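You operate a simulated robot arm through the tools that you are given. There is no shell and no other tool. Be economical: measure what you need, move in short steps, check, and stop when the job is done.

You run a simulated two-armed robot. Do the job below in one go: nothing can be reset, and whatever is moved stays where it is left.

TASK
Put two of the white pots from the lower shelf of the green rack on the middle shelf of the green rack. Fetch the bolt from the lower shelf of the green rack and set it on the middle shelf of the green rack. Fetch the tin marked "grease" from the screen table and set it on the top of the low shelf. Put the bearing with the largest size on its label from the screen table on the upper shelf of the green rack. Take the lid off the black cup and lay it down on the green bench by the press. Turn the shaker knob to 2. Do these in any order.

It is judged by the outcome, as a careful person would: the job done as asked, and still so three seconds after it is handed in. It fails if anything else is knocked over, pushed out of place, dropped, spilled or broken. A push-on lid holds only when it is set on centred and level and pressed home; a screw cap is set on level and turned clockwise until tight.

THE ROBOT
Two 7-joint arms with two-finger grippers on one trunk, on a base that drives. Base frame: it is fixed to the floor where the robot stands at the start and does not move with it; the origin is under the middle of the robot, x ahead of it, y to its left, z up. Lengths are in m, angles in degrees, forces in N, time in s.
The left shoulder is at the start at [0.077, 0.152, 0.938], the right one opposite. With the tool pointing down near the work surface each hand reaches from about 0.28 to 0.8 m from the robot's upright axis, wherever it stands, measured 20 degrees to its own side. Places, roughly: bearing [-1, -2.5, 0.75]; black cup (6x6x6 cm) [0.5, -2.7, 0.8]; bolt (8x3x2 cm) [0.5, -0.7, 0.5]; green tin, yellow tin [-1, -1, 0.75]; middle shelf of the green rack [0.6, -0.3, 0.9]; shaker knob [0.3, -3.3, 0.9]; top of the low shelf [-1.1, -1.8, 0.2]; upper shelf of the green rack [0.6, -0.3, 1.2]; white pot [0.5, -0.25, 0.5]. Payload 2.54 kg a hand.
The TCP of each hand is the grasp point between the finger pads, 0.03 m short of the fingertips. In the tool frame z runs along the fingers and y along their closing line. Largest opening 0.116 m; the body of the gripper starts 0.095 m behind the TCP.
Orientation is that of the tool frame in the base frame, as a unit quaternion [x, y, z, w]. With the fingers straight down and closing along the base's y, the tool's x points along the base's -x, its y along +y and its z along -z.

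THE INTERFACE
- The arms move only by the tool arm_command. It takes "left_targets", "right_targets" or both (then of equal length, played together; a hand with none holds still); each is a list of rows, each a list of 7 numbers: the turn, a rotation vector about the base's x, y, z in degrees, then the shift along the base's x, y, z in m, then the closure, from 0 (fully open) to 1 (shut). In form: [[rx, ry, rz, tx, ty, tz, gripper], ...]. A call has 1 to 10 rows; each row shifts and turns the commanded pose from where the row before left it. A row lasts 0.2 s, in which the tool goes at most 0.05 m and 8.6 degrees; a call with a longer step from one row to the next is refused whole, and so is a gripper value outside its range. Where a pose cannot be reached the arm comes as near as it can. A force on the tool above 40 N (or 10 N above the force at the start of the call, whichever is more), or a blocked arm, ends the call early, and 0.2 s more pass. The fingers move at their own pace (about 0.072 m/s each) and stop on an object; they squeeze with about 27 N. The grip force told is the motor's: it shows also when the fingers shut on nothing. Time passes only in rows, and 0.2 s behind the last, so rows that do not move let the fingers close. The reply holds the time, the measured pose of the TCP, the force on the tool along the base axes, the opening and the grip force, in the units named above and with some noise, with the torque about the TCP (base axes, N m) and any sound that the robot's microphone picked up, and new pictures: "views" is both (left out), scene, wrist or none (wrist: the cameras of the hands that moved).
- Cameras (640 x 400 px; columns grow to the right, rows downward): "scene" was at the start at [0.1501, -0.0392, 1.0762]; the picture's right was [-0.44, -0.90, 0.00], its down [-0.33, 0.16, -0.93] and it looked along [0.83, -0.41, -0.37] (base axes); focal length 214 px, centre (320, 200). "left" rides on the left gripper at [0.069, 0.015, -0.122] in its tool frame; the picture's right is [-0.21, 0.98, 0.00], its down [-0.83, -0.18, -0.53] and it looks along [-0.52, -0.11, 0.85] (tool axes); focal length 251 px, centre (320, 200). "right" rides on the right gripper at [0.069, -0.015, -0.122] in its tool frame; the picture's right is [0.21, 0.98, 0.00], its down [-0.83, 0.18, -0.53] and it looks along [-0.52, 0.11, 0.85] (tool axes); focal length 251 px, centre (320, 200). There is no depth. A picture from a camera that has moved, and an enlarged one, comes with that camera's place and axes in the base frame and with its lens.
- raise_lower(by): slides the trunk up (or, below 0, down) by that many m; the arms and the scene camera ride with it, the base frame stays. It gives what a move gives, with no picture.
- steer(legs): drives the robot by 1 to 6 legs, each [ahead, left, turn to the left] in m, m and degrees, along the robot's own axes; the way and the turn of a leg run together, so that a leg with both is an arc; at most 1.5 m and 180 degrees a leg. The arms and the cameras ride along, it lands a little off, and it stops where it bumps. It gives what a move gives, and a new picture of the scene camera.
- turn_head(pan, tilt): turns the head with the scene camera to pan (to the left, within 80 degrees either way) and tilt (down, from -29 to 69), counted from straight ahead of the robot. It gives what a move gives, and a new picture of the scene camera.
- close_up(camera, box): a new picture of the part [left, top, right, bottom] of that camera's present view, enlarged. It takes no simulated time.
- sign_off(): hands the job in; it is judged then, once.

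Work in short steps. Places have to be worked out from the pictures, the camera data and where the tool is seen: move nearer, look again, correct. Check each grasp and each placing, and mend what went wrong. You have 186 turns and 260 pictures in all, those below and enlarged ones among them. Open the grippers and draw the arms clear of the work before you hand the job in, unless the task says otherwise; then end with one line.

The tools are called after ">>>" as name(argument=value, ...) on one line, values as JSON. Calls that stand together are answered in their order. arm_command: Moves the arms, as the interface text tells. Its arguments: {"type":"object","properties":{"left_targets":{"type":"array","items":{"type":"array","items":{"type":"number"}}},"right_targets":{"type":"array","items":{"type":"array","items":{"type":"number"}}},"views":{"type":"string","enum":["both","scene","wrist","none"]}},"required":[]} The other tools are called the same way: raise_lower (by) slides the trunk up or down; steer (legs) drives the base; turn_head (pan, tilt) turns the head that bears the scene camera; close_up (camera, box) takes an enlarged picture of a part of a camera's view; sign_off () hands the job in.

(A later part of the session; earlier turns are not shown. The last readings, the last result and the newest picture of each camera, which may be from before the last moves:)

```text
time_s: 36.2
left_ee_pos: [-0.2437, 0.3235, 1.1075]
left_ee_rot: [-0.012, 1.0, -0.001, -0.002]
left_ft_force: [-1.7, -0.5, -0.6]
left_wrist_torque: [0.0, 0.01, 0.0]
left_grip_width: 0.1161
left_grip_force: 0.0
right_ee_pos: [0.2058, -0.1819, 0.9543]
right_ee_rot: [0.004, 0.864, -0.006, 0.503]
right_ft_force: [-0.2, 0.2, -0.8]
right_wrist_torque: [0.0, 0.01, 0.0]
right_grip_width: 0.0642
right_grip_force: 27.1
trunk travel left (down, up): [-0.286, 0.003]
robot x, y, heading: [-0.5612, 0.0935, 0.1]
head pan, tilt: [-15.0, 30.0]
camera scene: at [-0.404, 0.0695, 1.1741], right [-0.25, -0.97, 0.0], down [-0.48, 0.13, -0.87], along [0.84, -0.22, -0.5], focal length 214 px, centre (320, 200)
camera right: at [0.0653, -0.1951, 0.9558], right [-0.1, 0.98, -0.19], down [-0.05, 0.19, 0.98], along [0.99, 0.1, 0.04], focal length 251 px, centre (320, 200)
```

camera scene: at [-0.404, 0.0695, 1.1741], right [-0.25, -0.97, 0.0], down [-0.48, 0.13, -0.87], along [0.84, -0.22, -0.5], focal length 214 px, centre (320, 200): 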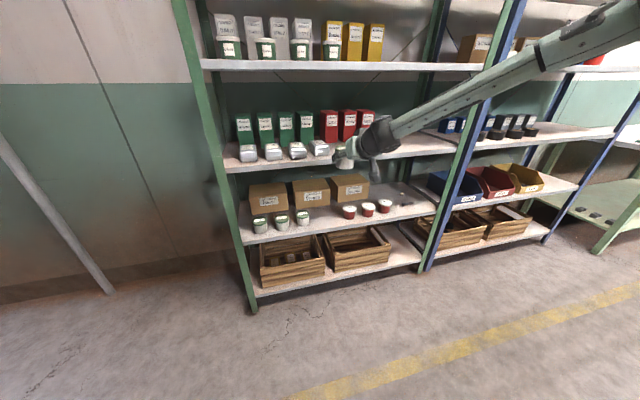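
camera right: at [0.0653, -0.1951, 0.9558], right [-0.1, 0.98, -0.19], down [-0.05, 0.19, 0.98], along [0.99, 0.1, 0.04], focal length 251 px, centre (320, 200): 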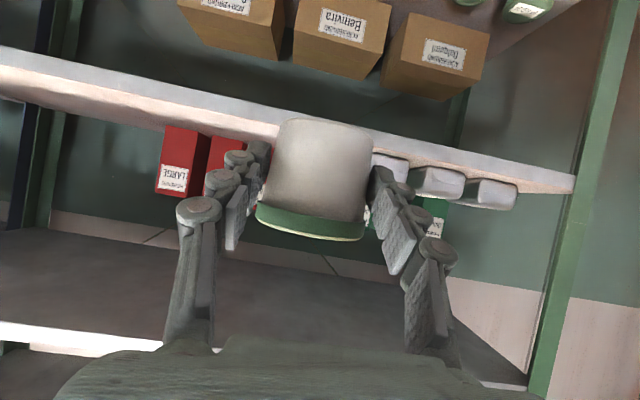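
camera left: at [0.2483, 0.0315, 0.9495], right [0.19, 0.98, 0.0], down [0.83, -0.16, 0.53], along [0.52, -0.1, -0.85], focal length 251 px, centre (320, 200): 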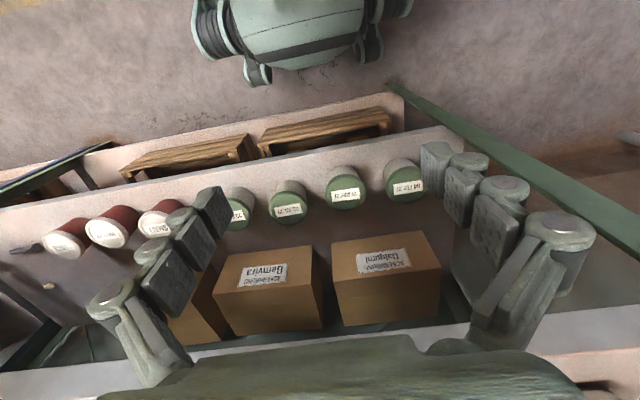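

The pot is held out in front, bottom at about 0.927; middle shelf top is at roughly 0.885–0.89 and the space right of the tins is free. I shift right 0.22 and then ahead 0.25 to bring it over the shelf at y≈-0.40.

>>> steer(legs=[[0, -0.22, 0], [0.24, 0, 0]])

>>> close_up(camera="right", box=[0, 0, 640, 400])

```text
time_s: 40.3
left_ee_pos: [-0.0005, 0.1059, 1.1071]
left_ee_rot: [-0.015, 1.0, -0.001, -0.001]
left_ft_force: [0.6, 0.0, 0.0]
left_wrist_torque: [0.03, 0.01, 0.0]
left_grip_width: 0.116
left_grip_force: 0.1
right_ee_pos: [0.4512, -0.3967, 0.9527]
right_ee_rot: [0.002, 0.864, -0.005, 0.503]
right_ft_force: [-0.8, 0.0, -1.3]
right_wrist_torque: [0.04, 0.02, -0.02]
right_grip_width: 0.0642
right_grip_force: 27.0
trunk travel left (down, up): [-0.286, 0.003]
robot x, y, heading: [-0.3136, -0.1278, 0.6]
head pan, tilt: [-15.0, 30.0]
camera scene: at [-0.1597, -0.1481, 1.174], right [-0.25, -0.97, 0.0], down [-0.48, 0.12, -0.87], along [0.84, -0.22, -0.5], focal length 214 px, centre (320, 200)
```

scene: 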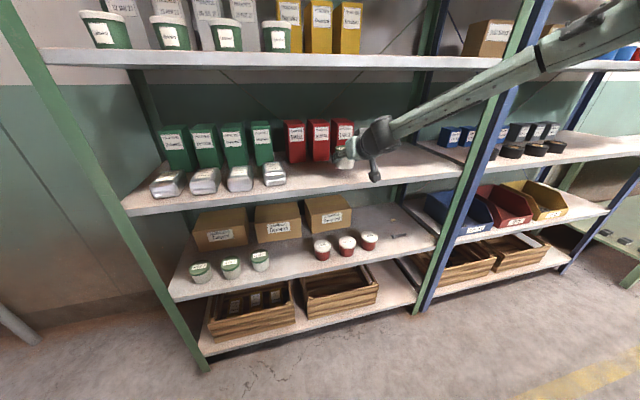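

```text
1.00 times, centred on (320, 200) of right (not enlarged: the box is as wide or as high as the picture)
camera zoom: at [0.3108, -0.4103, 0.9549], right [-0.1, 0.98, -0.19], down [-0.05, 0.19, 0.98], along [0.99, 0.11, 0.03], focal length 251 px, centre (320, 200)
```

zoom: 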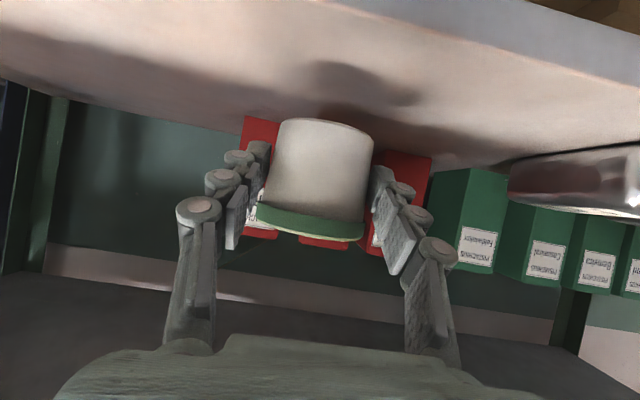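

Pot is over the shelf. I lower by arm in small steps watching for contact.

>>> arm_command(right_targets=[[0, 0, 0, 0, 0, -0.012, 0.7], [0, 0, 0, 0, 0, -0.01, 0.7], [0, 0, 0, 0, 0, -0.005, 0.7], [0, 0, 0, 0, 0, -0.003, 0.7], [0, 0, 0, 0, 0, 0, 0.7]], views="wrist")

```text
time_s: 41.5
left_ee_pos: [-0.002, 0.1064, 1.1076]
left_ee_rot: [-0.014, 1.0, 0.0, -0.002]
left_ft_force: [0.5, 0.1, 0.1]
left_wrist_torque: [-0.01, 0.01, 0.03]
left_grip_width: 0.1159
left_grip_force: 0.0
right_ee_pos: [0.4522, -0.3961, 0.9234]
right_ee_rot: [0.001, 0.864, -0.003, 0.503]
right_ft_force: [-0.9, -0.8, -1.7]
right_wrist_torque: [-0.01, 0.02, -0.01]
right_grip_width: 0.0645
right_grip_force: 27.2
trunk travel left (down, up): [-0.286, 0.003]
robot x, y, heading: [-0.3153, -0.1301, 0.5]
head pan, tilt: [-15.0, 30.0]
camera right: at [0.3106, -0.4099, 0.9252], right [-0.1, 0.98, -0.19], down [-0.06, 0.19, 0.98], along [0.99, 0.11, 0.04], focal length 251 px, centre (320, 200)
```

right: 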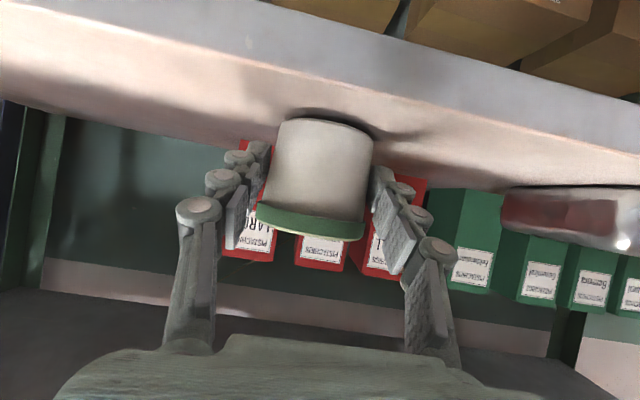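

Nearly down; no contact force yet. I continue in 2–3 mm steps.

>>> arm_command(right_targets=[[0, 0, 0, 0, 0, -0.003, 0.7], [0, 0, 0, 0, 0, -0.003, 0.7], [0, 0, 0, 0, 0, -0.002, 0.7], [0, 0, 0, 0, 0, 0, 0.7]], views="wrist")

```text
time_s: 42.5
left_ee_pos: [-0.0015, 0.1063, 1.1077]
left_ee_rot: [-0.014, 1.0, -0.001, -0.002]
left_ft_force: [-0.2, -0.2, -0.1]
left_wrist_torque: [-0.02, 0.01, 0.03]
left_grip_width: 0.1157
left_grip_force: 0.0
right_ee_pos: [0.4516, -0.397, 0.9172]
right_ee_rot: [0.002, 0.864, -0.005, 0.503]
right_ft_force: [-0.1, -1.0, 4.1]
right_wrist_torque: [0.03, 0.02, -0.01]
right_grip_width: 0.0645
right_grip_force: 26.8
trunk travel left (down, up): [-0.286, 0.003]
robot x, y, heading: [-0.3185, -0.1293, 0.8]
head pan, tilt: [-15.0, 30.0]
camera right: at [0.3108, -0.4098, 0.9187], right [-0.1, 0.98, -0.19], down [-0.06, 0.19, 0.98], along [0.99, 0.11, 0.04], focal length 251 px, centre (320, 200)
```

right: 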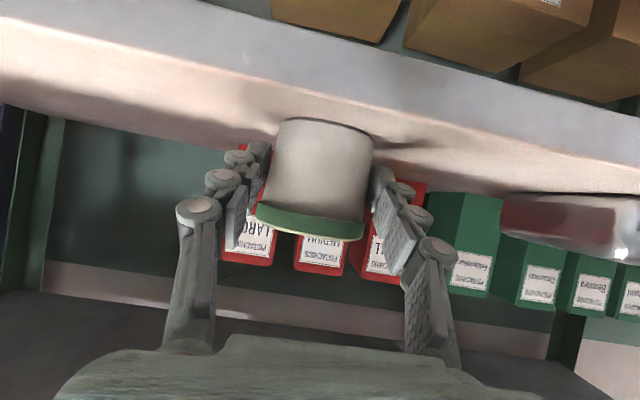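

Contact felt (+4 N): the pot stands on the shelf. I open and lift straight off.

>>> arm_command(right_targets=[[0, 0, 0, 0, 0, 0, 0.35], [0, 0, 0, 0, 0, 0, 0.22], [0, 0, 0, 0, 0, 0, 0.22], [0, 0, 0, -0.01, 0, 0.01, 0.22], [0, 0, 0, -0.02, 0, 0.02, 0.22], [0, 0, 0, -0.03, 0, 0.03, 0.22], [0, 0, 0, 0, 0, 0.03, 0.22]], views="wrist")

```text
time_s: 44.1
left_ee_pos: [-0.0016, 0.1072, 1.1076]
left_ee_rot: [-0.014, 1.0, -0.001, -0.002]
left_ft_force: [0.4, 0.1, -0.3]
left_wrist_torque: [0.01, -0.01, 0.01]
left_grip_width: 0.116
left_grip_force: 0.2
right_ee_pos: [0.3916, -0.3961, 1.0053]
right_ee_rot: [0.001, 0.864, -0.004, 0.503]
right_ft_force: [-0.1, -0.1, -0.2]
right_wrist_torque: [-0.01, 0.01, -0.03]
right_grip_width: 0.0903
right_grip_force: 0.0
trunk travel left (down, up): [-0.286, 0.003]
robot x, y, heading: [-0.3127, -0.1266, 0.7]
head pan, tilt: [-15.0, 30.0]
camera right: at [0.2503, -0.4099, 1.0075], right [-0.1, 0.98, -0.19], down [-0.05, 0.19, 0.98], along [0.99, 0.11, 0.03], focal length 251 px, centre (320, 200)
```

right: 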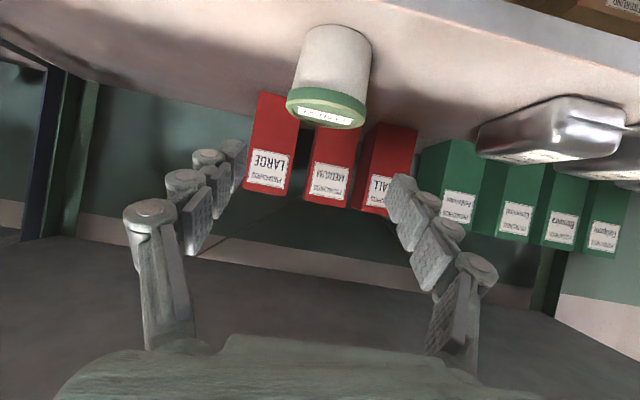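

The first pot stands well. Next pot (02 JUL) at about (0.465, -0.08): I back off, shift left, lower the trunk and restore the same arm pose.

>>> steer(legs=[[-0.22, 0, 0], [0, 0.317, 0]])

>>> raise_lower(by=-0.187)

>>> arm_command(right_targets=[[0, 0, 0, 0.015, 0, -0.04, 0.26], [0, 0, 0, 0.015, 0, -0.04, 0.26], [0, 0, 0, 0.015, 0, -0.04, 0.26], [0, 0, 0, 0.015, 0, -0.03, 0.26], [0, 0, 0, 0, 0, 0, 0.26]], views="wrist")

```text
time_s: 49.0
left_ee_pos: [-0.2234, 0.4208, 1.1061]
left_ee_rot: [-0.013, 1.0, 0.0, -0.002]
left_ft_force: [1.6, 0.1, 0.8]
left_wrist_torque: [0.02, -0.04, -0.03]
left_grip_width: 0.1159
left_grip_force: 0.0
right_ee_pos: [0.1699, -0.0833, 1.0062]
right_ee_rot: [0.001, 0.864, -0.004, 0.503]
right_ft_force: [-0.1, 0.5, 0.1]
right_wrist_torque: [0.0, 0.0, 0.04]
right_grip_width: 0.0907
right_grip_force: 0.1
trunk travel left (down, up): [-0.286, 0.003]
robot x, y, heading: [-0.5363, 0.1904, 0.3]
head pan, tilt: [-15.0, 30.0]
camera scene: at [-0.3819, 0.1668, 1.1742], right [-0.25, -0.97, 0.0], down [-0.48, 0.13, -0.87], along [0.84, -0.22, -0.5], focal length 214 px, centre (320, 200)
```

scene: 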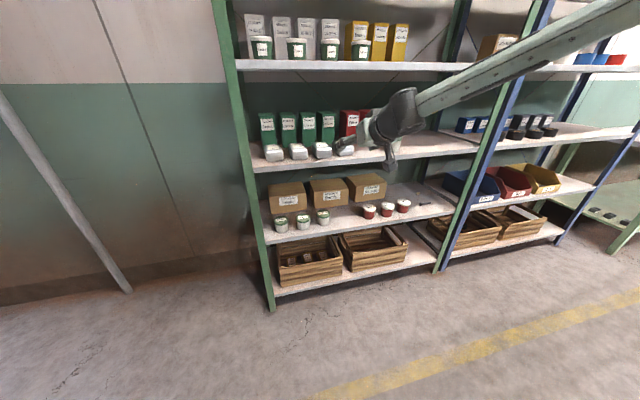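

```text
time_s: 51.1
left_ee_pos: [-0.2233, 0.4206, 0.9208]
left_ee_rot: [-0.013, 1.0, -0.001, -0.002]
left_ft_force: [-0.3, -0.6, -0.4]
left_wrist_torque: [-0.02, -0.01, 0.0]
left_grip_width: 0.1161
left_grip_force: 0.1
right_ee_pos: [0.1705, -0.0831, 0.8184]
right_ee_rot: [0.002, 0.864, -0.005, 0.503]
right_ft_force: [0.3, -0.1, -0.3]
right_wrist_torque: [-0.02, 0.01, -0.02]
right_grip_width: 0.0904
right_grip_force: 0.1
trunk travel left (down, up): [-0.099, 0.19]
robot x, y, heading: [-0.5368, 0.1867, 0.6]
head pan, tilt: [-15.0, 30.0]
```

```text
time_s: 52.3
left_ee_pos: [-0.2227, 0.4214, 0.9211]
left_ee_rot: [-0.014, 1.0, -0.001, -0.001]
left_ft_force: [-0.2, 0.7, -0.2]
left_wrist_torque: [0.03, 0.03, 0.0]
left_grip_width: 0.1161
left_grip_force: 0.0
right_ee_pos: [0.2294, -0.0816, 0.6692]
right_ee_rot: [0.001, 0.864, -0.004, 0.504]
right_ft_force: [-0.1, -0.2, 0.3]
right_wrist_torque: [0.0, -0.05, 0.02]
right_grip_width: 0.086
right_grip_force: 0.1
trunk travel left (down, up): [-0.099, 0.19]
robot x, y, heading: [-0.5342, 0.1855, 0.4]
head pan, tilt: [-15.0, 30.0]
camera right: at [0.0892, -0.0956, 0.6703], right [-0.1, 0.98, -0.19], down [-0.06, 0.19, 0.98], along [0.99, 0.11, 0.04], focal length 251 px, centre (320, 200)
```

right: 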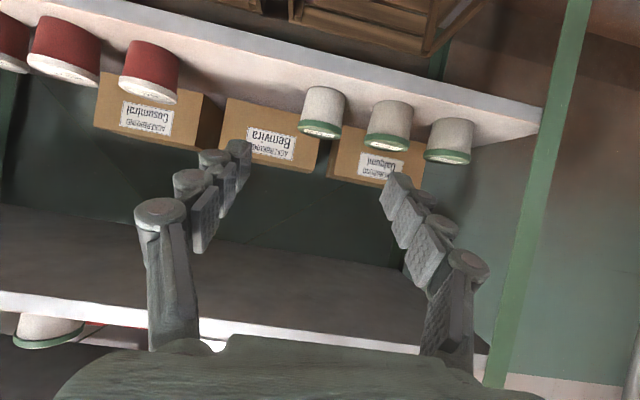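

Pot 2 computes to about (0.46, -0.077). I drive ahead 0.231 and 0.005 left, then check.

>>> steer(legs=[[0.231, 0.005, 0]])

>>> close_up(camera="right", box=[0, 0, 640, 400])

```text
time_s: 54.0
left_ee_pos: [0.0044, 0.4274, 0.9217]
left_ee_rot: [-0.014, 1.0, -0.001, -0.002]
left_ft_force: [0.6, 0.5, 0.4]
left_wrist_torque: [0.01, -0.01, 0.0]
left_grip_width: 0.1159
left_grip_force: 0.1
right_ee_pos: [0.4579, -0.0749, 0.6682]
right_ee_rot: [0.002, 0.865, -0.005, 0.502]
right_ft_force: [0.1, -0.4, -0.7]
right_wrist_torque: [-0.04, 0.0, 0.02]
right_grip_width: 0.0859
right_grip_force: 0.1
trunk travel left (down, up): [-0.099, 0.19]
robot x, y, heading: [-0.312, 0.1971, 0.6]
head pan, tilt: [-15.0, 30.0]
camera scene: at [-0.1541, 0.1739, 0.9871], right [-0.25, -0.97, 0.0], down [-0.48, 0.12, -0.87], along [0.84, -0.22, -0.5], focal length 214 px, centre (320, 200)
```

scene: 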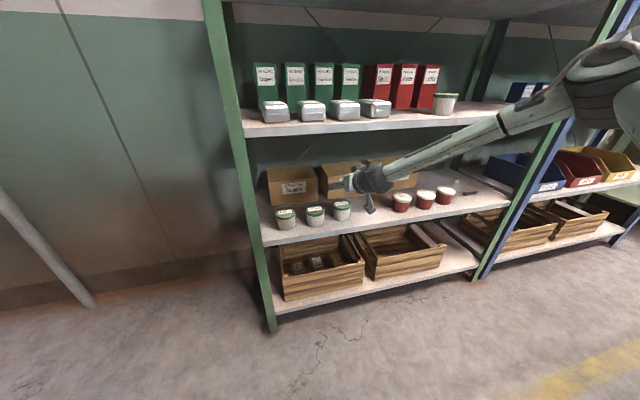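

```text
1.00 times, centred on (320, 200) of right (not enlarged: the box is as wide or as high as the picture)
camera zoom: at [0.3171, -0.0878, 0.6706], right [-0.1, 0.98, -0.19], down [-0.06, 0.19, 0.98], along [0.99, 0.11, 0.04], focal length 251 px, centre (320, 200)
```

zoom: 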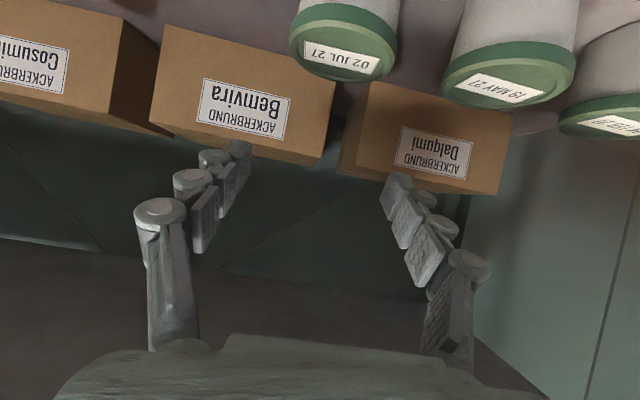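

Same sight picture as the first pot, so alignment is good. I lower the trunk 0.098 and the arm 12 mm, then look.

>>> raise_lower(by=-0.098)

>>> arm_command(right_targets=[[0, 0, 0, 0, -0.001, -0.006, 0.26], [0, 0, 0, 0, 0, -0.006, 0.26], [0, 0, 0, 0, 0, 0, 0.26]], views="wrist")

```text
time_s: 55.4
left_ee_pos: [0.0042, 0.4273, 0.8227]
left_ee_rot: [-0.014, 1.0, -0.001, -0.002]
left_ft_force: [-0.3, -0.6, 0.2]
left_wrist_torque: [0.02, -0.01, 0.01]
left_grip_width: 0.1161
left_grip_force: 0.1
right_ee_pos: [0.4581, -0.0743, 0.5709]
right_ee_rot: [0.001, 0.865, -0.004, 0.503]
right_ft_force: [0.5, 0.9, -0.2]
right_wrist_torque: [-0.01, 0.03, 0.0]
right_grip_width: 0.0856
right_grip_force: 0.1
trunk travel left (down, up): [-0.001, 0.288]
robot x, y, heading: [-0.3088, 0.1978, 0.4]
head pan, tilt: [-15.0, 30.0]
```

```text
time_s: 56.2
left_ee_pos: [0.005, 0.4276, 0.8237]
left_ee_rot: [-0.014, 1.0, -0.002, -0.002]
left_ft_force: [0.4, -0.1, 0.1]
left_wrist_torque: [-0.02, -0.01, 0.0]
left_grip_width: 0.1159
left_grip_force: 0.0
right_ee_pos: [0.4589, -0.0751, 0.5585]
right_ee_rot: [0.0, 0.864, -0.003, 0.503]
right_ft_force: [-0.1, 0.5, 0.4]
right_wrist_torque: [-0.02, 0.02, -0.02]
right_grip_width: 0.0861
right_grip_force: 0.1
trunk travel left (down, up): [-0.001, 0.288]
robot x, y, heading: [-0.3078, 0.1939, 0.8]
head pan, tilt: [-15.0, 30.0]
camera right: at [0.3175, -0.0886, 0.5607], right [-0.1, 0.98, -0.19], down [-0.06, 0.19, 0.98], along [0.99, 0.11, 0.04], focal length 251 px, centre (320, 200)
```

right: 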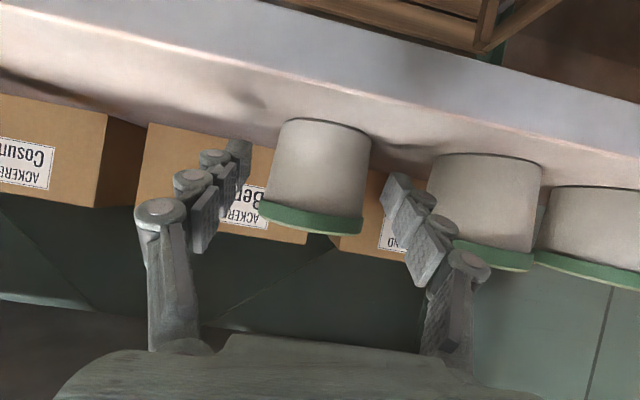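

Good position. I close the gripper, then lift, back out and raise.

>>> arm_command(right_targets=[[0, 0, 0, 0, 0, 0, 0.45], [0, 0, 0, 0, 0, 0, 0.6], [0, 0, 0, 0, 0, 0, 0.7], [0, 0, 0, 0, 0, 0, 0.7], [0, 0, 0, 0, 0, 0, 0.7]], views="none")

>>> raise_lower(by=0.05)

>>> steer(legs=[[-0.24, 0, 0], [0, -0.205, 0]])

>>> raise_lower(by=0.235)

>>> arm_command(right_targets=[[0, 0, 0, 0, 0, 0.03, 0.7], [0, 0, 0, 0, 0, 0.03, 0.7], [0, 0, 0, 0, 0, 0.03, 0.7], [0, 0, 0, 0, 0, 0.018, 0.7]], views="wrist")

```text
time_s: 57.4
left_ee_pos: [0.0045, 0.4278, 0.8222]
left_ee_rot: [-0.014, 1.0, -0.001, -0.002]
left_ft_force: [0.1, -0.1, -0.1]
left_wrist_torque: [-0.01, 0.03, 0.03]
left_grip_width: 0.1161
left_grip_force: 0.1
right_ee_pos: [0.458, -0.0759, 0.5586]
right_ee_rot: [0.002, 0.864, -0.005, 0.503]
right_ft_force: [0.3, 0.4, 0.8]
right_wrist_torque: [0.05, -0.04, 0.04]
right_grip_width: 0.0644
right_grip_force: 26.9
trunk travel left (down, up): [-0.001, 0.288]
robot x, y, heading: [-0.3095, 0.1961, 0.4]
head pan, tilt: [-15.0, 30.0]
```

```text
time_s: 58.3
left_ee_pos: [0.0049, 0.4268, 0.8736]
left_ee_rot: [-0.015, 1.0, -0.001, -0.001]
left_ft_force: [-0.3, 0.2, -0.2]
left_wrist_torque: [0.02, -0.04, 0.03]
left_grip_width: 0.116
left_grip_force: 0.0
right_ee_pos: [0.4588, -0.0745, 0.6083]
right_ee_rot: [0.002, 0.864, -0.005, 0.503]
right_ft_force: [0.0, 0.3, -1.0]
right_wrist_torque: [0.01, 0.01, -0.03]
right_grip_width: 0.0644
right_grip_force: 27.0
trunk travel left (down, up): [-0.051, 0.238]
robot x, y, heading: [-0.311, 0.1971, 0.4]
head pan, tilt: [-15.0, 30.0]
```

```text
time_s: 62.3
left_ee_pos: [-0.2365, 0.2152, 0.8734]
left_ee_rot: [-0.014, 1.0, 0.0, -0.001]
left_ft_force: [-0.2, 0.5, 0.2]
left_wrist_torque: [0.0, 0.0, -0.03]
left_grip_width: 0.116
left_grip_force: 0.2
right_ee_pos: [0.2187, -0.2862, 0.6083]
right_ee_rot: [0.002, 0.865, -0.004, 0.502]
right_ft_force: [0.0, -0.5, -0.9]
right_wrist_torque: [0.0, 0.03, 0.0]
right_grip_width: 0.0642
right_grip_force: 27.3
trunk travel left (down, up): [-0.051, 0.238]
robot x, y, heading: [-0.5491, -0.016, 0.5]
head pan, tilt: [-15.0, 30.0]
camera scene: at [-0.3943, -0.0376, 0.9391], right [-0.25, -0.97, 0.0], down [-0.48, 0.12, -0.87], along [0.84, -0.22, -0.5], focal length 214 px, centre (320, 200)
```

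scene: 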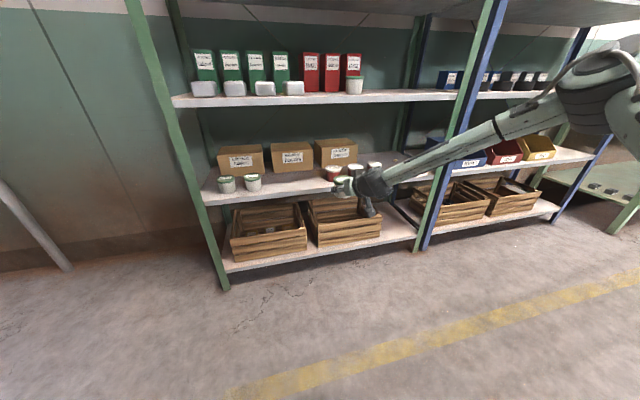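

```text
time_s: 64.8
left_ee_pos: [-0.2354, 0.216, 1.108]
left_ee_rot: [-0.013, 1.0, -0.001, -0.002]
left_ft_force: [0.3, -0.1, 0.7]
left_wrist_torque: [0.01, -0.01, 0.0]
left_grip_width: 0.1163
left_grip_force: 0.0
right_ee_pos: [0.2184, -0.2865, 0.8434]
right_ee_rot: [0.001, 0.864, -0.004, 0.503]
right_ft_force: [0.2, 0.7, -1.3]
right_wrist_torque: [0.02, 0.02, -0.01]
right_grip_width: 0.0642
right_grip_force: 26.5
trunk travel left (down, up): [-0.286, 0.003]
robot x, y, heading: [-0.5467, -0.0146, 0.9]
head pan, tilt: [-15.0, 30.0]
```

```text
time_s: 65.8
left_ee_pos: [-0.2358, 0.2166, 1.1082]
left_ee_rot: [-0.014, 1.0, 0.0, -0.002]
left_ft_force: [0.4, 0.2, 0.8]
left_wrist_torque: [0.04, 0.0, 0.02]
left_grip_width: 0.1161
left_grip_force: 0.0
right_ee_pos: [0.2175, -0.2834, 0.9538]
right_ee_rot: [0.002, 0.865, -0.004, 0.502]
right_ft_force: [0.0, -0.6, -1.2]
right_wrist_torque: [0.0, 0.06, 0.0]
right_grip_width: 0.0639
right_grip_force: 27.1
trunk travel left (down, up): [-0.286, 0.003]
robot x, y, heading: [-0.5455, -0.0149, 0.4]
head pan, tilt: [-15.0, 30.0]
camera right: at [0.0765, -0.2983, 0.9549], right [-0.1, 0.98, -0.19], down [-0.05, 0.19, 0.98], along [0.99, 0.11, 0.04], focal length 251 px, centre (320, 200)
```

right: 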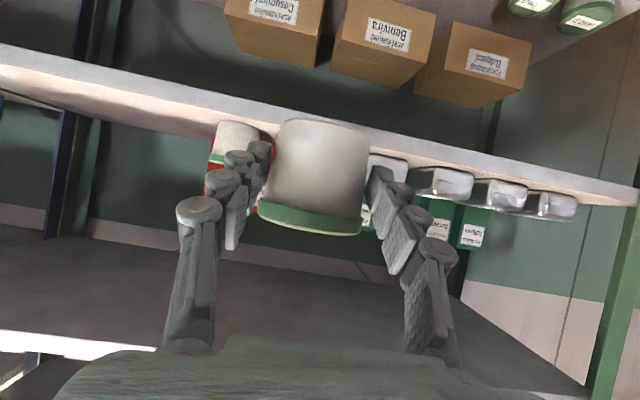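

The second pot is held at y≈-0.283, midway between the tin and the first pot with room for the fingers. I drive in 0.235 and lower to contact.

>>> steer(legs=[[0.232, 0, 0]])

>>> arm_command(right_targets=[[0, 0, 0, 0, 0, -0.012, 0.7], [0, 0, 0, 0, 0, -0.012, 0.7], [0, 0, 0, 0, 0, -0.006, 0.7], [0, 0, 0, 0, 0, 0, 0.7]], views="wrist")

```text
time_s: 67.5
left_ee_pos: [-0.0095, 0.2191, 1.108]
left_ee_rot: [-0.015, 1.0, 0.0, -0.002]
left_ft_force: [-0.2, -0.3, -0.3]
left_wrist_torque: [0.01, 0.06, 0.01]
left_grip_width: 0.1158
left_grip_force: 0.2
right_ee_pos: [0.445, -0.2793, 0.9516]
right_ee_rot: [0.001, 0.865, -0.004, 0.502]
right_ft_force: [0.4, -0.6, -1.8]
right_wrist_torque: [-0.01, 0.01, -0.03]
right_grip_width: 0.0643
right_grip_force: 26.9
trunk travel left (down, up): [-0.286, 0.003]
robot x, y, heading: [-0.3249, -0.0146, 0.8]
head pan, tilt: [-15.0, 30.0]
camera scene: at [-0.1677, -0.0349, 1.174], right [-0.25, -0.97, 0.0], down [-0.49, 0.12, -0.87], along [0.84, -0.21, -0.5], focal length 214 px, centre (320, 200)
```

scene: 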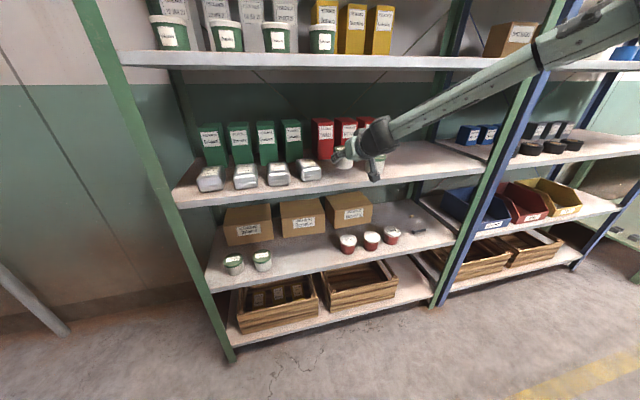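

```text
time_s: 68.5
left_ee_pos: [-0.0105, 0.2178, 1.1078]
left_ee_rot: [-0.015, 1.0, -0.001, -0.002]
left_ft_force: [0.6, -0.2, -0.2]
left_wrist_torque: [-0.02, -0.01, 0.01]
left_grip_width: 0.116
left_grip_force: 0.0
right_ee_pos: [0.4442, -0.2808, 0.9234]
right_ee_rot: [0.001, 0.865, -0.004, 0.502]
right_ft_force: [-1.2, 0.5, -1.2]
right_wrist_torque: [0.01, 0.02, 0.02]
right_grip_width: 0.0641
right_grip_force: 26.7
trunk travel left (down, up): [-0.286, 0.003]
robot x, y, heading: [-0.3254, -0.0131, 0.8]
head pan, tilt: [-15.0, 30.0]
camera right: at [0.3032, -0.2951, 0.9244], right [-0.1, 0.98, -0.19], down [-0.06, 0.19, 0.98], along [0.99, 0.11, 0.04], focal length 251 px, centre (320, 200)
```

right: 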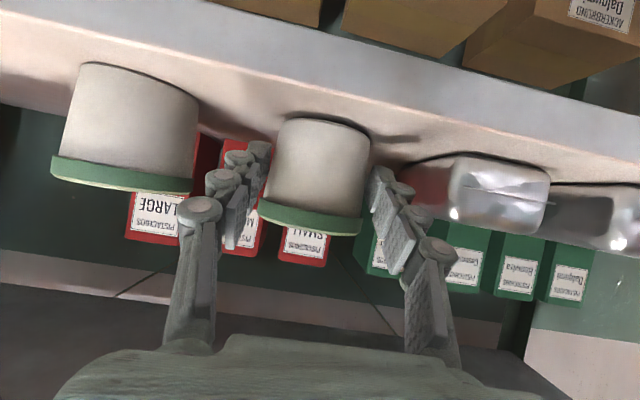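

The tin's corner is near the right finger (y≈-0.23), so I shift 12 mm to the right before setting down, and will open only a little.

>>> arm_command(right_targets=[[0, 0, 0, 0.002, -0.012, 0, 0.7], [0, 0, 0, 0, 0, -0.003, 0.7], [0, 0, 0, 0, 0, -0.003, 0.7], [0, 0, 0, 0, 0, -0.002, 0.7], [0, 0, 0, 0, 0, 0, 0.7]], views="wrist")

```text
time_s: 69.7
left_ee_pos: [-0.0103, 0.2192, 1.1086]
left_ee_rot: [-0.015, 1.0, -0.002, -0.001]
left_ft_force: [0.2, 0.0, 0.8]
left_wrist_torque: [0.01, -0.05, 0.02]
left_grip_width: 0.116
left_grip_force: 0.1
right_ee_pos: [0.4454, -0.2935, 0.9183]
right_ee_rot: [0.001, 0.862, -0.005, 0.506]
right_ft_force: [2.2, -2.0, 14.5]
right_wrist_torque: [0.08, -0.11, -0.04]
right_grip_width: 0.0643
right_grip_force: 27.2
trunk travel left (down, up): [-0.286, 0.003]
robot x, y, heading: [-0.3269, -0.0161, 0.8]
head pan, tilt: [-15.0, 30.0]
camera right: at [0.3054, -0.3065, 0.9196], right [-0.1, 0.98, -0.19], down [-0.06, 0.19, 0.98], along [0.99, 0.11, 0.04], focal length 251 px, centre (320, 200)
```

right: 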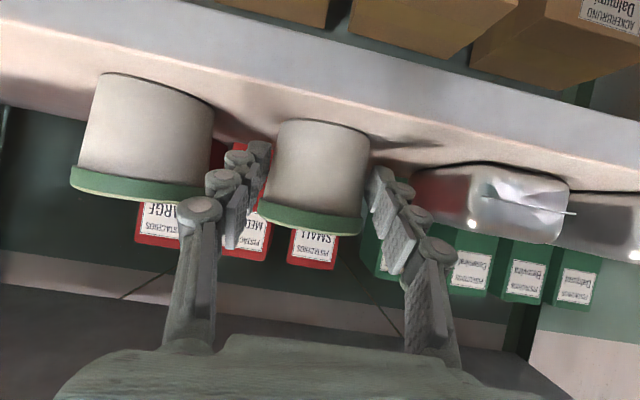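

Firmly down. I ease off 2 mm, open slightly, and withdraw back and up.

>>> arm_command(right_targets=[[0, 0, 0, 0, 0, 0.002, 0.7], [0, 0, 0, 0, 0, 0, 0.36], [0, 0, 0, 0, 0, 0, 0.34], [0, 0, 0, -0.025, 0, 0.003, 0.34], [0, 0, 0, -0.035, 0, 0.01, 0.34], [0, 0, 0, -0.03, 0, 0.03, 0.34], [0, 0, 0, 0, 0, 0.03, 0.34]], views="wrist")

```text
time_s: 71.3
left_ee_pos: [-0.0103, 0.2195, 1.1075]
left_ee_rot: [-0.015, 1.0, 0.0, -0.002]
left_ft_force: [-0.3, 0.1, 0.3]
left_wrist_torque: [0.03, -0.02, 0.0]
left_grip_width: 0.1159
left_grip_force: 0.0
right_ee_pos: [0.3558, -0.2922, 0.9896]
right_ee_rot: [0.0, 0.865, -0.004, 0.502]
right_ft_force: [0.1, 0.9, -0.3]
right_wrist_torque: [0.04, 0.0, -0.01]
right_grip_width: 0.0762
right_grip_force: 0.1
trunk travel left (down, up): [-0.286, 0.003]
robot x, y, heading: [-0.3246, -0.0122, 0.7]
head pan, tilt: [-15.0, 30.0]
camera right: at [0.2154, -0.3064, 0.9915], right [-0.1, 0.98, -0.19], down [-0.05, 0.19, 0.98], along [0.99, 0.11, 0.03], focal length 251 px, centre (320, 200)
```

right: 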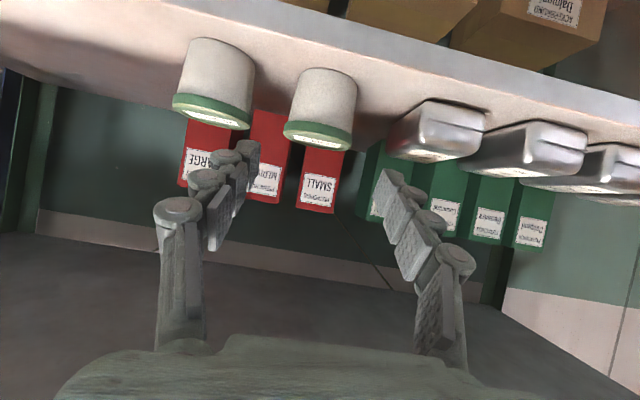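

Both pots stand on the middle shelf. Now the bolt at about (0.50,-0.69): I back off, shift right, lower the trunk and look with the wrist camera.

>>> steer(legs=[[-0.2, 0, 0], [0, -0.4, 0]])

>>> raise_lower(by=-0.187)

>>> arm_command(right_targets=[[0, 0, 0, 0.02, 0, -0.04, 0.3], [0, 0, 0, 0.02, 0, -0.04, 0.3], [0, 0, 0, 0.02, 0, -0.03, 0.3], [0, 0, 0, 0.02, 0, -0.02, 0.3], [0, 0, 0, 0, 0, 0, 0.3]], views="wrist")

```text
time_s: 76.9
left_ee_pos: [-0.2055, -0.1874, 1.108]
left_ee_rot: [-0.012, 1.0, -0.001, -0.002]
left_ft_force: [1.0, -0.3, 0.5]
left_wrist_torque: [0.03, -0.04, 0.01]
left_grip_width: 0.116
left_grip_force: 0.0
right_ee_pos: [0.1578, -0.7002, 0.9901]
right_ee_rot: [0.003, 0.864, -0.005, 0.503]
right_ft_force: [0.6, 0.1, -0.5]
right_wrist_torque: [0.02, 0.0, -0.02]
right_grip_width: 0.0765
right_grip_force: 0.0
trunk travel left (down, up): [-0.286, 0.003]
robot x, y, heading: [-0.518, -0.4169, 0.4]
head pan, tilt: [-15.0, 30.0]
camera scene: at [-0.3659, -0.4397, 1.1741], right [-0.25, -0.97, 0.0], down [-0.48, 0.13, -0.87], along [0.84, -0.22, -0.5], focal length 214 px, centre (320, 200)
```

scene: 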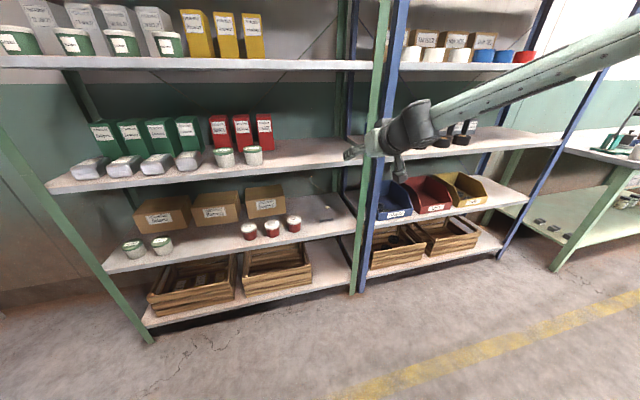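

```text
time_s: 79.0
left_ee_pos: [-0.2064, -0.186, 0.9206]
left_ee_rot: [-0.012, 1.0, -0.001, -0.001]
left_ft_force: [-0.1, 1.0, 0.1]
left_wrist_torque: [-0.02, -0.02, -0.03]
left_grip_width: 0.1159
left_grip_force: 0.0
right_ee_pos: [0.1576, -0.7007, 0.8039]
right_ee_rot: [0.004, 0.864, -0.006, 0.503]
right_ft_force: [0.4, 0.8, 0.0]
right_wrist_torque: [0.02, 0.0, -0.03]
right_grip_width: 0.0765
right_grip_force: 0.1
trunk travel left (down, up): [-0.099, 0.19]
robot x, y, heading: [-0.52, -0.4141, 0.3]
head pan, tilt: [-15.0, 30.0]
```

```text
time_s: 80.2
left_ee_pos: [-0.207, -0.1866, 0.9203]
left_ee_rot: [-0.01, 1.0, -0.001, -0.002]
left_ft_force: [1.6, 0.4, 0.0]
left_wrist_torque: [0.0, 0.0, -0.02]
left_grip_width: 0.1158
left_grip_force: 0.0
right_ee_pos: [0.2371, -0.7005, 0.6705]
right_ee_rot: [0.003, 0.865, -0.004, 0.502]
right_ft_force: [0.3, 0.7, 0.2]
right_wrist_torque: [0.01, 0.03, 0.02]
right_grip_width: 0.081
right_grip_force: 0.0
trunk travel left (down, up): [-0.099, 0.19]
robot x, y, heading: [-0.5201, -0.4188, 0.6]
head pan, tilt: [-15.0, 30.0]
camera right: at [0.0971, -0.7135, 0.6724], right [-0.1, 0.98, -0.19], down [-0.05, 0.19, 0.98], along [0.99, 0.1, 0.04], focal length 251 px, centre (320, 200)
```

right: 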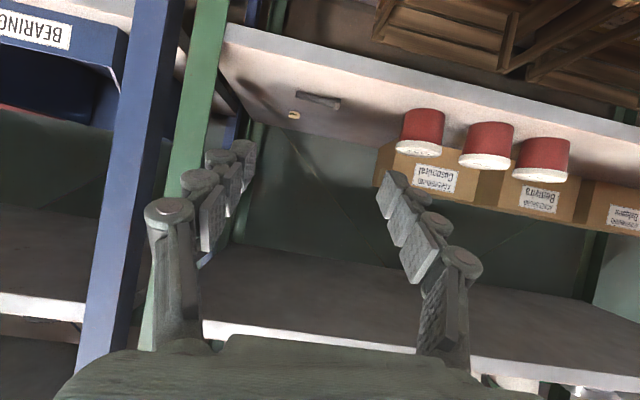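

The bolt is at about (0.48,-0.707) with a small cork-like thing beside it. I enlarge to see its orientation.

>>> close_up(camera="right", box=[240, 60, 400, 160])

```text
4.00 times, centred on (320, 110) of right
camera zoom: at [0.0971, -0.7135, 0.6724], right [-0.1, 0.98, -0.19], down [-0.05, 0.19, 0.98], along [0.99, 0.1, 0.04], focal length 1006 px, centre (320, 560)
```

zoom: 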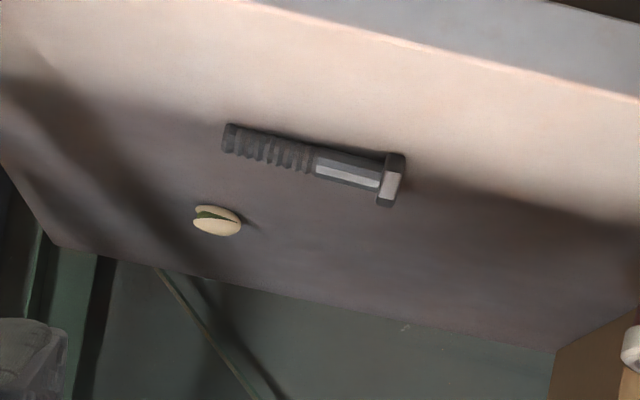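

The bolt lies along y from about (0.483,-0.743) to (0.482,-0.670); I'll grip it end to end. I open to ~0.098 and drive ahead 0.226, right 0.007.

>>> steer(legs=[[0.226, -0.007, 0]])

>>> arm_command(right_targets=[[0, 0, 0, 0, 0, -0.01, 0.15], [0, 0, 0, 0, 0, -0.02, 0.15], [0, 0, 0, 0, 0, 0, 0.15]], views="wrist")

```text
time_s: 81.9
left_ee_pos: [0.0215, -0.191, 0.9205]
left_ee_rot: [-0.013, 1.0, 0.0, -0.002]
left_ft_force: [0.8, -0.4, -0.4]
left_wrist_torque: [-0.01, -0.02, -0.02]
left_grip_width: 0.1158
left_grip_force: 0.2
right_ee_pos: [0.4665, -0.7052, 0.6712]
right_ee_rot: [0.002, 0.864, -0.004, 0.503]
right_ft_force: [0.5, 0.0, 0.3]
right_wrist_torque: [0.0, -0.01, -0.01]
right_grip_width: 0.0811
right_grip_force: 0.1
trunk travel left (down, up): [-0.099, 0.19]
robot x, y, heading: [-0.2938, -0.4241, 0.3]
head pan, tilt: [-15.0, 30.0]
camera scene: at [-0.1371, -0.445, 0.9871], right [-0.25, -0.97, 0.0], down [-0.48, 0.13, -0.87], along [0.84, -0.22, -0.5], focal length 214 px, centre (320, 200)
```

scene: 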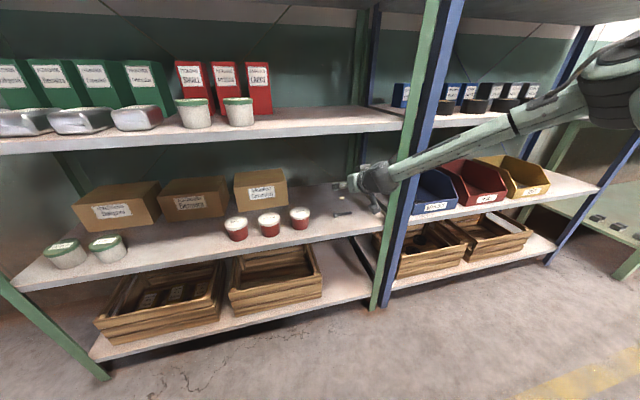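

```text
time_s: 82.7
left_ee_pos: [0.023, -0.1921, 0.9207]
left_ee_rot: [-0.012, 1.0, 0.0, -0.002]
left_ft_force: [0.4, 1.1, 0.7]
left_wrist_torque: [-0.01, 0.03, 0.0]
left_grip_width: 0.116
left_grip_force: 0.2
right_ee_pos: [0.4664, -0.7045, 0.6402]
right_ee_rot: [0.002, 0.864, -0.004, 0.503]
right_ft_force: [0.5, 0.8, 0.0]
right_wrist_torque: [0.01, 0.02, 0.01]
right_grip_width: 0.0983
right_grip_force: 0.0
trunk travel left (down, up): [-0.099, 0.19]
robot x, y, heading: [-0.2952, -0.4202, 0.3]
head pan, tilt: [-15.0, 30.0]
camera right: at [0.3263, -0.717, 0.6421], right [-0.1, 0.98, -0.19], down [-0.06, 0.19, 0.98], along [0.99, 0.11, 0.04], focal length 251 px, centre (320, 200)
```

right: 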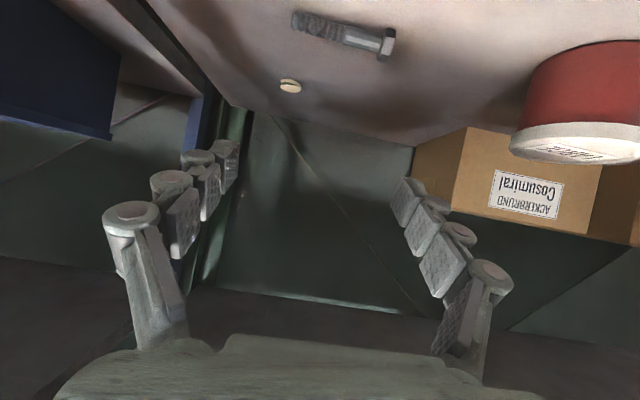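

Bolt centre computes to (0.488,-0.705), aligned. I lower the trunk 0.075 and then the arm in small steps.

>>> raise_lower(by=-0.07)

>>> arm_command(right_targets=[[0, 0, 0, 0.002, 0, -0.007, 0.15], [0, 0, 0, 0, 0, -0.005, 0.15], [0, 0, 0, 0, 0, -0.002, 0.15], [0, 0, 0, 0, 0, 0, 0.15]], views="wrist")

```text
time_s: 83.8
left_ee_pos: [0.0214, -0.1918, 0.8514]
left_ee_rot: [-0.013, 1.0, -0.001, -0.002]
left_ft_force: [0.7, 0.2, 0.5]
left_wrist_torque: [-0.04, -0.04, 0.01]
left_grip_width: 0.116
left_grip_force: 0.0
right_ee_pos: [0.4658, -0.7037, 0.5707]
right_ee_rot: [0.002, 0.864, -0.004, 0.503]
right_ft_force: [0.4, -1.0, -0.2]
right_wrist_torque: [-0.01, 0.0, 0.0]
right_grip_width: 0.0985
right_grip_force: 0.0
trunk travel left (down, up): [-0.029, 0.26]
robot x, y, heading: [-0.294, -0.4228, 0.4]
head pan, tilt: [-15.0, 30.0]
```

```text
time_s: 84.8
left_ee_pos: [0.0226, -0.1919, 0.851]
left_ee_rot: [-0.014, 1.0, -0.001, -0.001]
left_ft_force: [-0.7, 0.5, 0.0]
left_wrist_torque: [0.05, -0.01, 0.01]
left_grip_width: 0.1158
left_grip_force: 0.0
right_ee_pos: [0.4703, -0.703, 0.5599]
right_ee_rot: [0.003, 0.866, -0.006, 0.501]
right_ft_force: [-0.9, 0.0, 0.1]
right_wrist_torque: [-0.02, 0.0, 0.01]
right_grip_width: 0.0987
right_grip_force: 0.1
right hand out of reach, approached as far as the arm can: row 3
trunk travel left (down, up): [-0.029, 0.26]
robot x, y, heading: [-0.2956, -0.426, 0.2]
head pan, tilt: [-15.0, 30.0]
camera right: at [0.3287, -0.716, 0.5636], right [-0.1, 0.98, -0.19], down [-0.05, 0.19, 0.98], along [0.99, 0.1, 0.03], focal length 251 px, centre (320, 200)
```

right: 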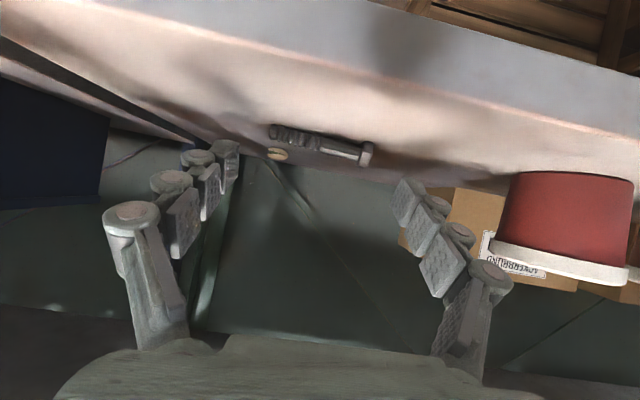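

The tips are still ~1 cm above the bolt's axis. I lower by trunk a few mm more, watching force.

>>> raise_lower(by=-0.005)

>>> raise_lower(by=-0.003)

>>> close_up(camera="right", box=[200, 90, 440, 240])

```text
time_s: 85.3
left_ee_pos: [0.0222, -0.191, 0.8457]
left_ee_rot: [-0.013, 1.0, -0.001, -0.001]
left_ft_force: [-0.8, 0.8, 0.2]
left_wrist_torque: [0.01, -0.02, 0.0]
left_grip_width: 0.1159
left_grip_force: 0.1
right_ee_pos: [0.4692, -0.7028, 0.5549]
right_ee_rot: [0.003, 0.866, -0.006, 0.5]
right_ft_force: [0.6, 0.6, -0.3]
right_wrist_torque: [-0.03, 0.0, 0.0]
right_grip_width: 0.0988
right_grip_force: 0.0
trunk travel left (down, up): [-0.024, 0.265]
robot x, y, heading: [-0.2903, -0.4196, 0.5]
head pan, tilt: [-15.0, 30.0]
```

```text
time_s: 85.8
left_ee_pos: [0.0219, -0.1922, 0.8431]
left_ee_rot: [-0.014, 1.0, 0.0, -0.001]
left_ft_force: [-0.2, -0.1, 0.1]
left_wrist_torque: [-0.01, 0.03, 0.03]
left_grip_width: 0.116
left_grip_force: 0.1
right_ee_pos: [0.469, -0.7019, 0.5525]
right_ee_rot: [0.002, 0.866, -0.005, 0.5]
right_ft_force: [0.2, 0.7, -0.3]
right_wrist_torque: [-0.01, 0.01, -0.01]
right_grip_width: 0.0988
right_grip_force: 0.0
trunk travel left (down, up): [-0.021, 0.268]
robot x, y, heading: [-0.293, -0.4216, 0.7]
head pan, tilt: [-15.0, 30.0]
```

```text
2.67 times, centred on (320, 165) of right
camera zoom: at [0.3287, -0.7159, 0.5558], right [-0.1, 0.98, -0.19], down [-0.05, 0.19, 0.98], along [0.99, 0.1, 0.03], focal length 670 px, centre (320, 293)
```

zoom: 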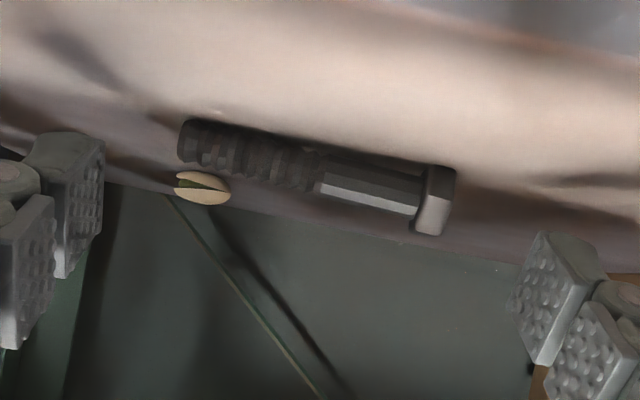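

Still no contact and the bolt is ~15 mm below the pad centre line. I lower further in small steps.

>>> raise_lower(by=-0.006)

>>> raise_lower(by=-0.003)

>>> close_up(camera="right", box=[200, 90, 440, 240])

```text
time_s: 86.4
left_ee_pos: [0.0218, -0.1914, 0.8369]
left_ee_rot: [-0.013, 1.0, -0.001, -0.002]
left_ft_force: [0.3, -0.8, -0.1]
left_wrist_torque: [0.02, 0.02, 0.06]
left_grip_width: 0.1162
left_grip_force: 0.0
right_ee_pos: [0.4692, -0.7023, 0.5476]
right_ee_rot: [0.002, 0.866, -0.004, 0.5]
right_ft_force: [0.0, -0.1, 0.0]
right_wrist_torque: [-0.01, 0.0, 0.01]
right_grip_width: 0.0984
right_grip_force: 0.0
trunk travel left (down, up): [-0.015, 0.274]
robot x, y, heading: [-0.2917, -0.4265, 0.4]
head pan, tilt: [-15.0, 30.0]
```

```text
time_s: 86.9
left_ee_pos: [0.0215, -0.1912, 0.8349]
left_ee_rot: [-0.014, 1.0, -0.002, -0.002]
left_ft_force: [-0.1, -0.6, 0.0]
left_wrist_torque: [0.01, 0.02, -0.01]
left_grip_width: 0.1156
left_grip_force: 0.1
right_ee_pos: [0.4713, -0.7038, 0.5434]
right_ee_rot: [0.003, 0.866, -0.006, 0.5]
right_ft_force: [-1.1, -0.4, 0.3]
right_wrist_torque: [0.01, 0.01, 0.0]
right_grip_width: 0.0985
right_grip_force: 0.1
trunk travel left (down, up): [-0.012, 0.277]
robot x, y, heading: [-0.2903, -0.4237, 0.6]
head pan, tilt: [-15.0, 30.0]
```

```text
2.67 times, centred on (320, 165) of right
camera zoom: at [0.3287, -0.716, 0.5468], right [-0.1, 0.98, -0.19], down [-0.05, 0.19, 0.98], along [0.99, 0.1, 0.03], focal length 670 px, centre (320, 293)
```

zoom: 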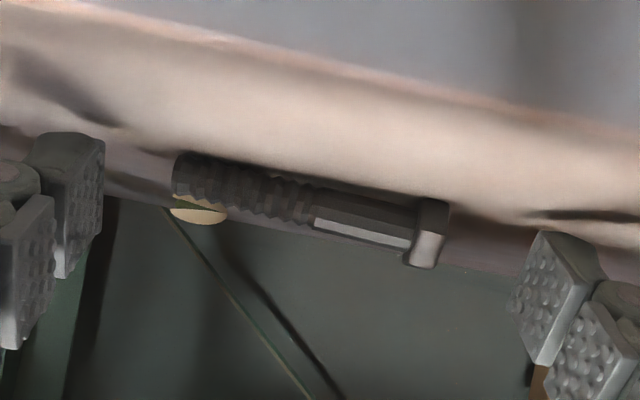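

Bolt is now at the pads' lower half. 4 mm more, then close.

>>> raise_lower(by=-0.005)

>>> arm_command(right_targets=[[0, 0, 0, 0, 0, 0, 0.25], [0, 0, 0, 0, 0, 0, 0.4], [0, 0, 0, 0, 0, 0, 0.5], [0, 0, 0, 0, 0, 0, 0.5], [0, 0, 0, 0, 0, 0, 0.5]], views="wrist")

```text
time_s: 87.4
left_ee_pos: [0.022, -0.1916, 0.8288]
left_ee_rot: [-0.013, 1.0, -0.001, -0.002]
left_ft_force: [0.5, 0.1, -0.2]
left_wrist_torque: [0.02, -0.01, 0.01]
left_grip_width: 0.116
left_grip_force: 0.1
right_ee_pos: [0.4689, -0.7026, 0.5394]
right_ee_rot: [0.004, 0.865, -0.007, 0.501]
right_ft_force: [-0.8, 0.5, 0.1]
right_wrist_torque: [0.08, -0.02, -0.01]
right_grip_width: 0.0988
right_grip_force: 0.2
trunk travel left (down, up): [-0.007, 0.282]
robot x, y, heading: [-0.2897, -0.4224, 0.2]
head pan, tilt: [-15.0, 30.0]
```

```text
time_s: 88.6
left_ee_pos: [0.0215, -0.1907, 0.8298]
left_ee_rot: [-0.013, 1.0, -0.002, -0.001]
left_ft_force: [-0.3, 0.4, -0.2]
left_wrist_torque: [0.0, 0.0, -0.01]
left_grip_width: 0.1156
left_grip_force: 0.1
right_ee_pos: [0.4705, -0.7008, 0.543]
right_ee_rot: [0.002, 0.865, -0.005, 0.503]
right_ft_force: [2.8, 9.7, 16.7]
right_wrist_torque: [0.84, -0.36, 0.12]
right_grip_width: 0.0659
right_grip_force: 5.8
trunk travel left (down, up): [-0.007, 0.282]
robot x, y, heading: [-0.2946, -0.4266, 0.2]
head pan, tilt: [-15.0, 30.0]
camera right: at [0.3295, -0.7144, 0.5451], right [-0.1, 0.98, -0.19], down [-0.05, 0.19, 0.98], along [0.99, 0.11, 0.03], focal length 251 px, centre (320, 200)
```

right: 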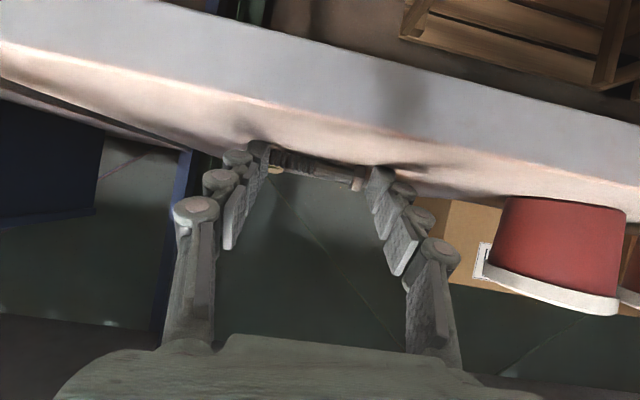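

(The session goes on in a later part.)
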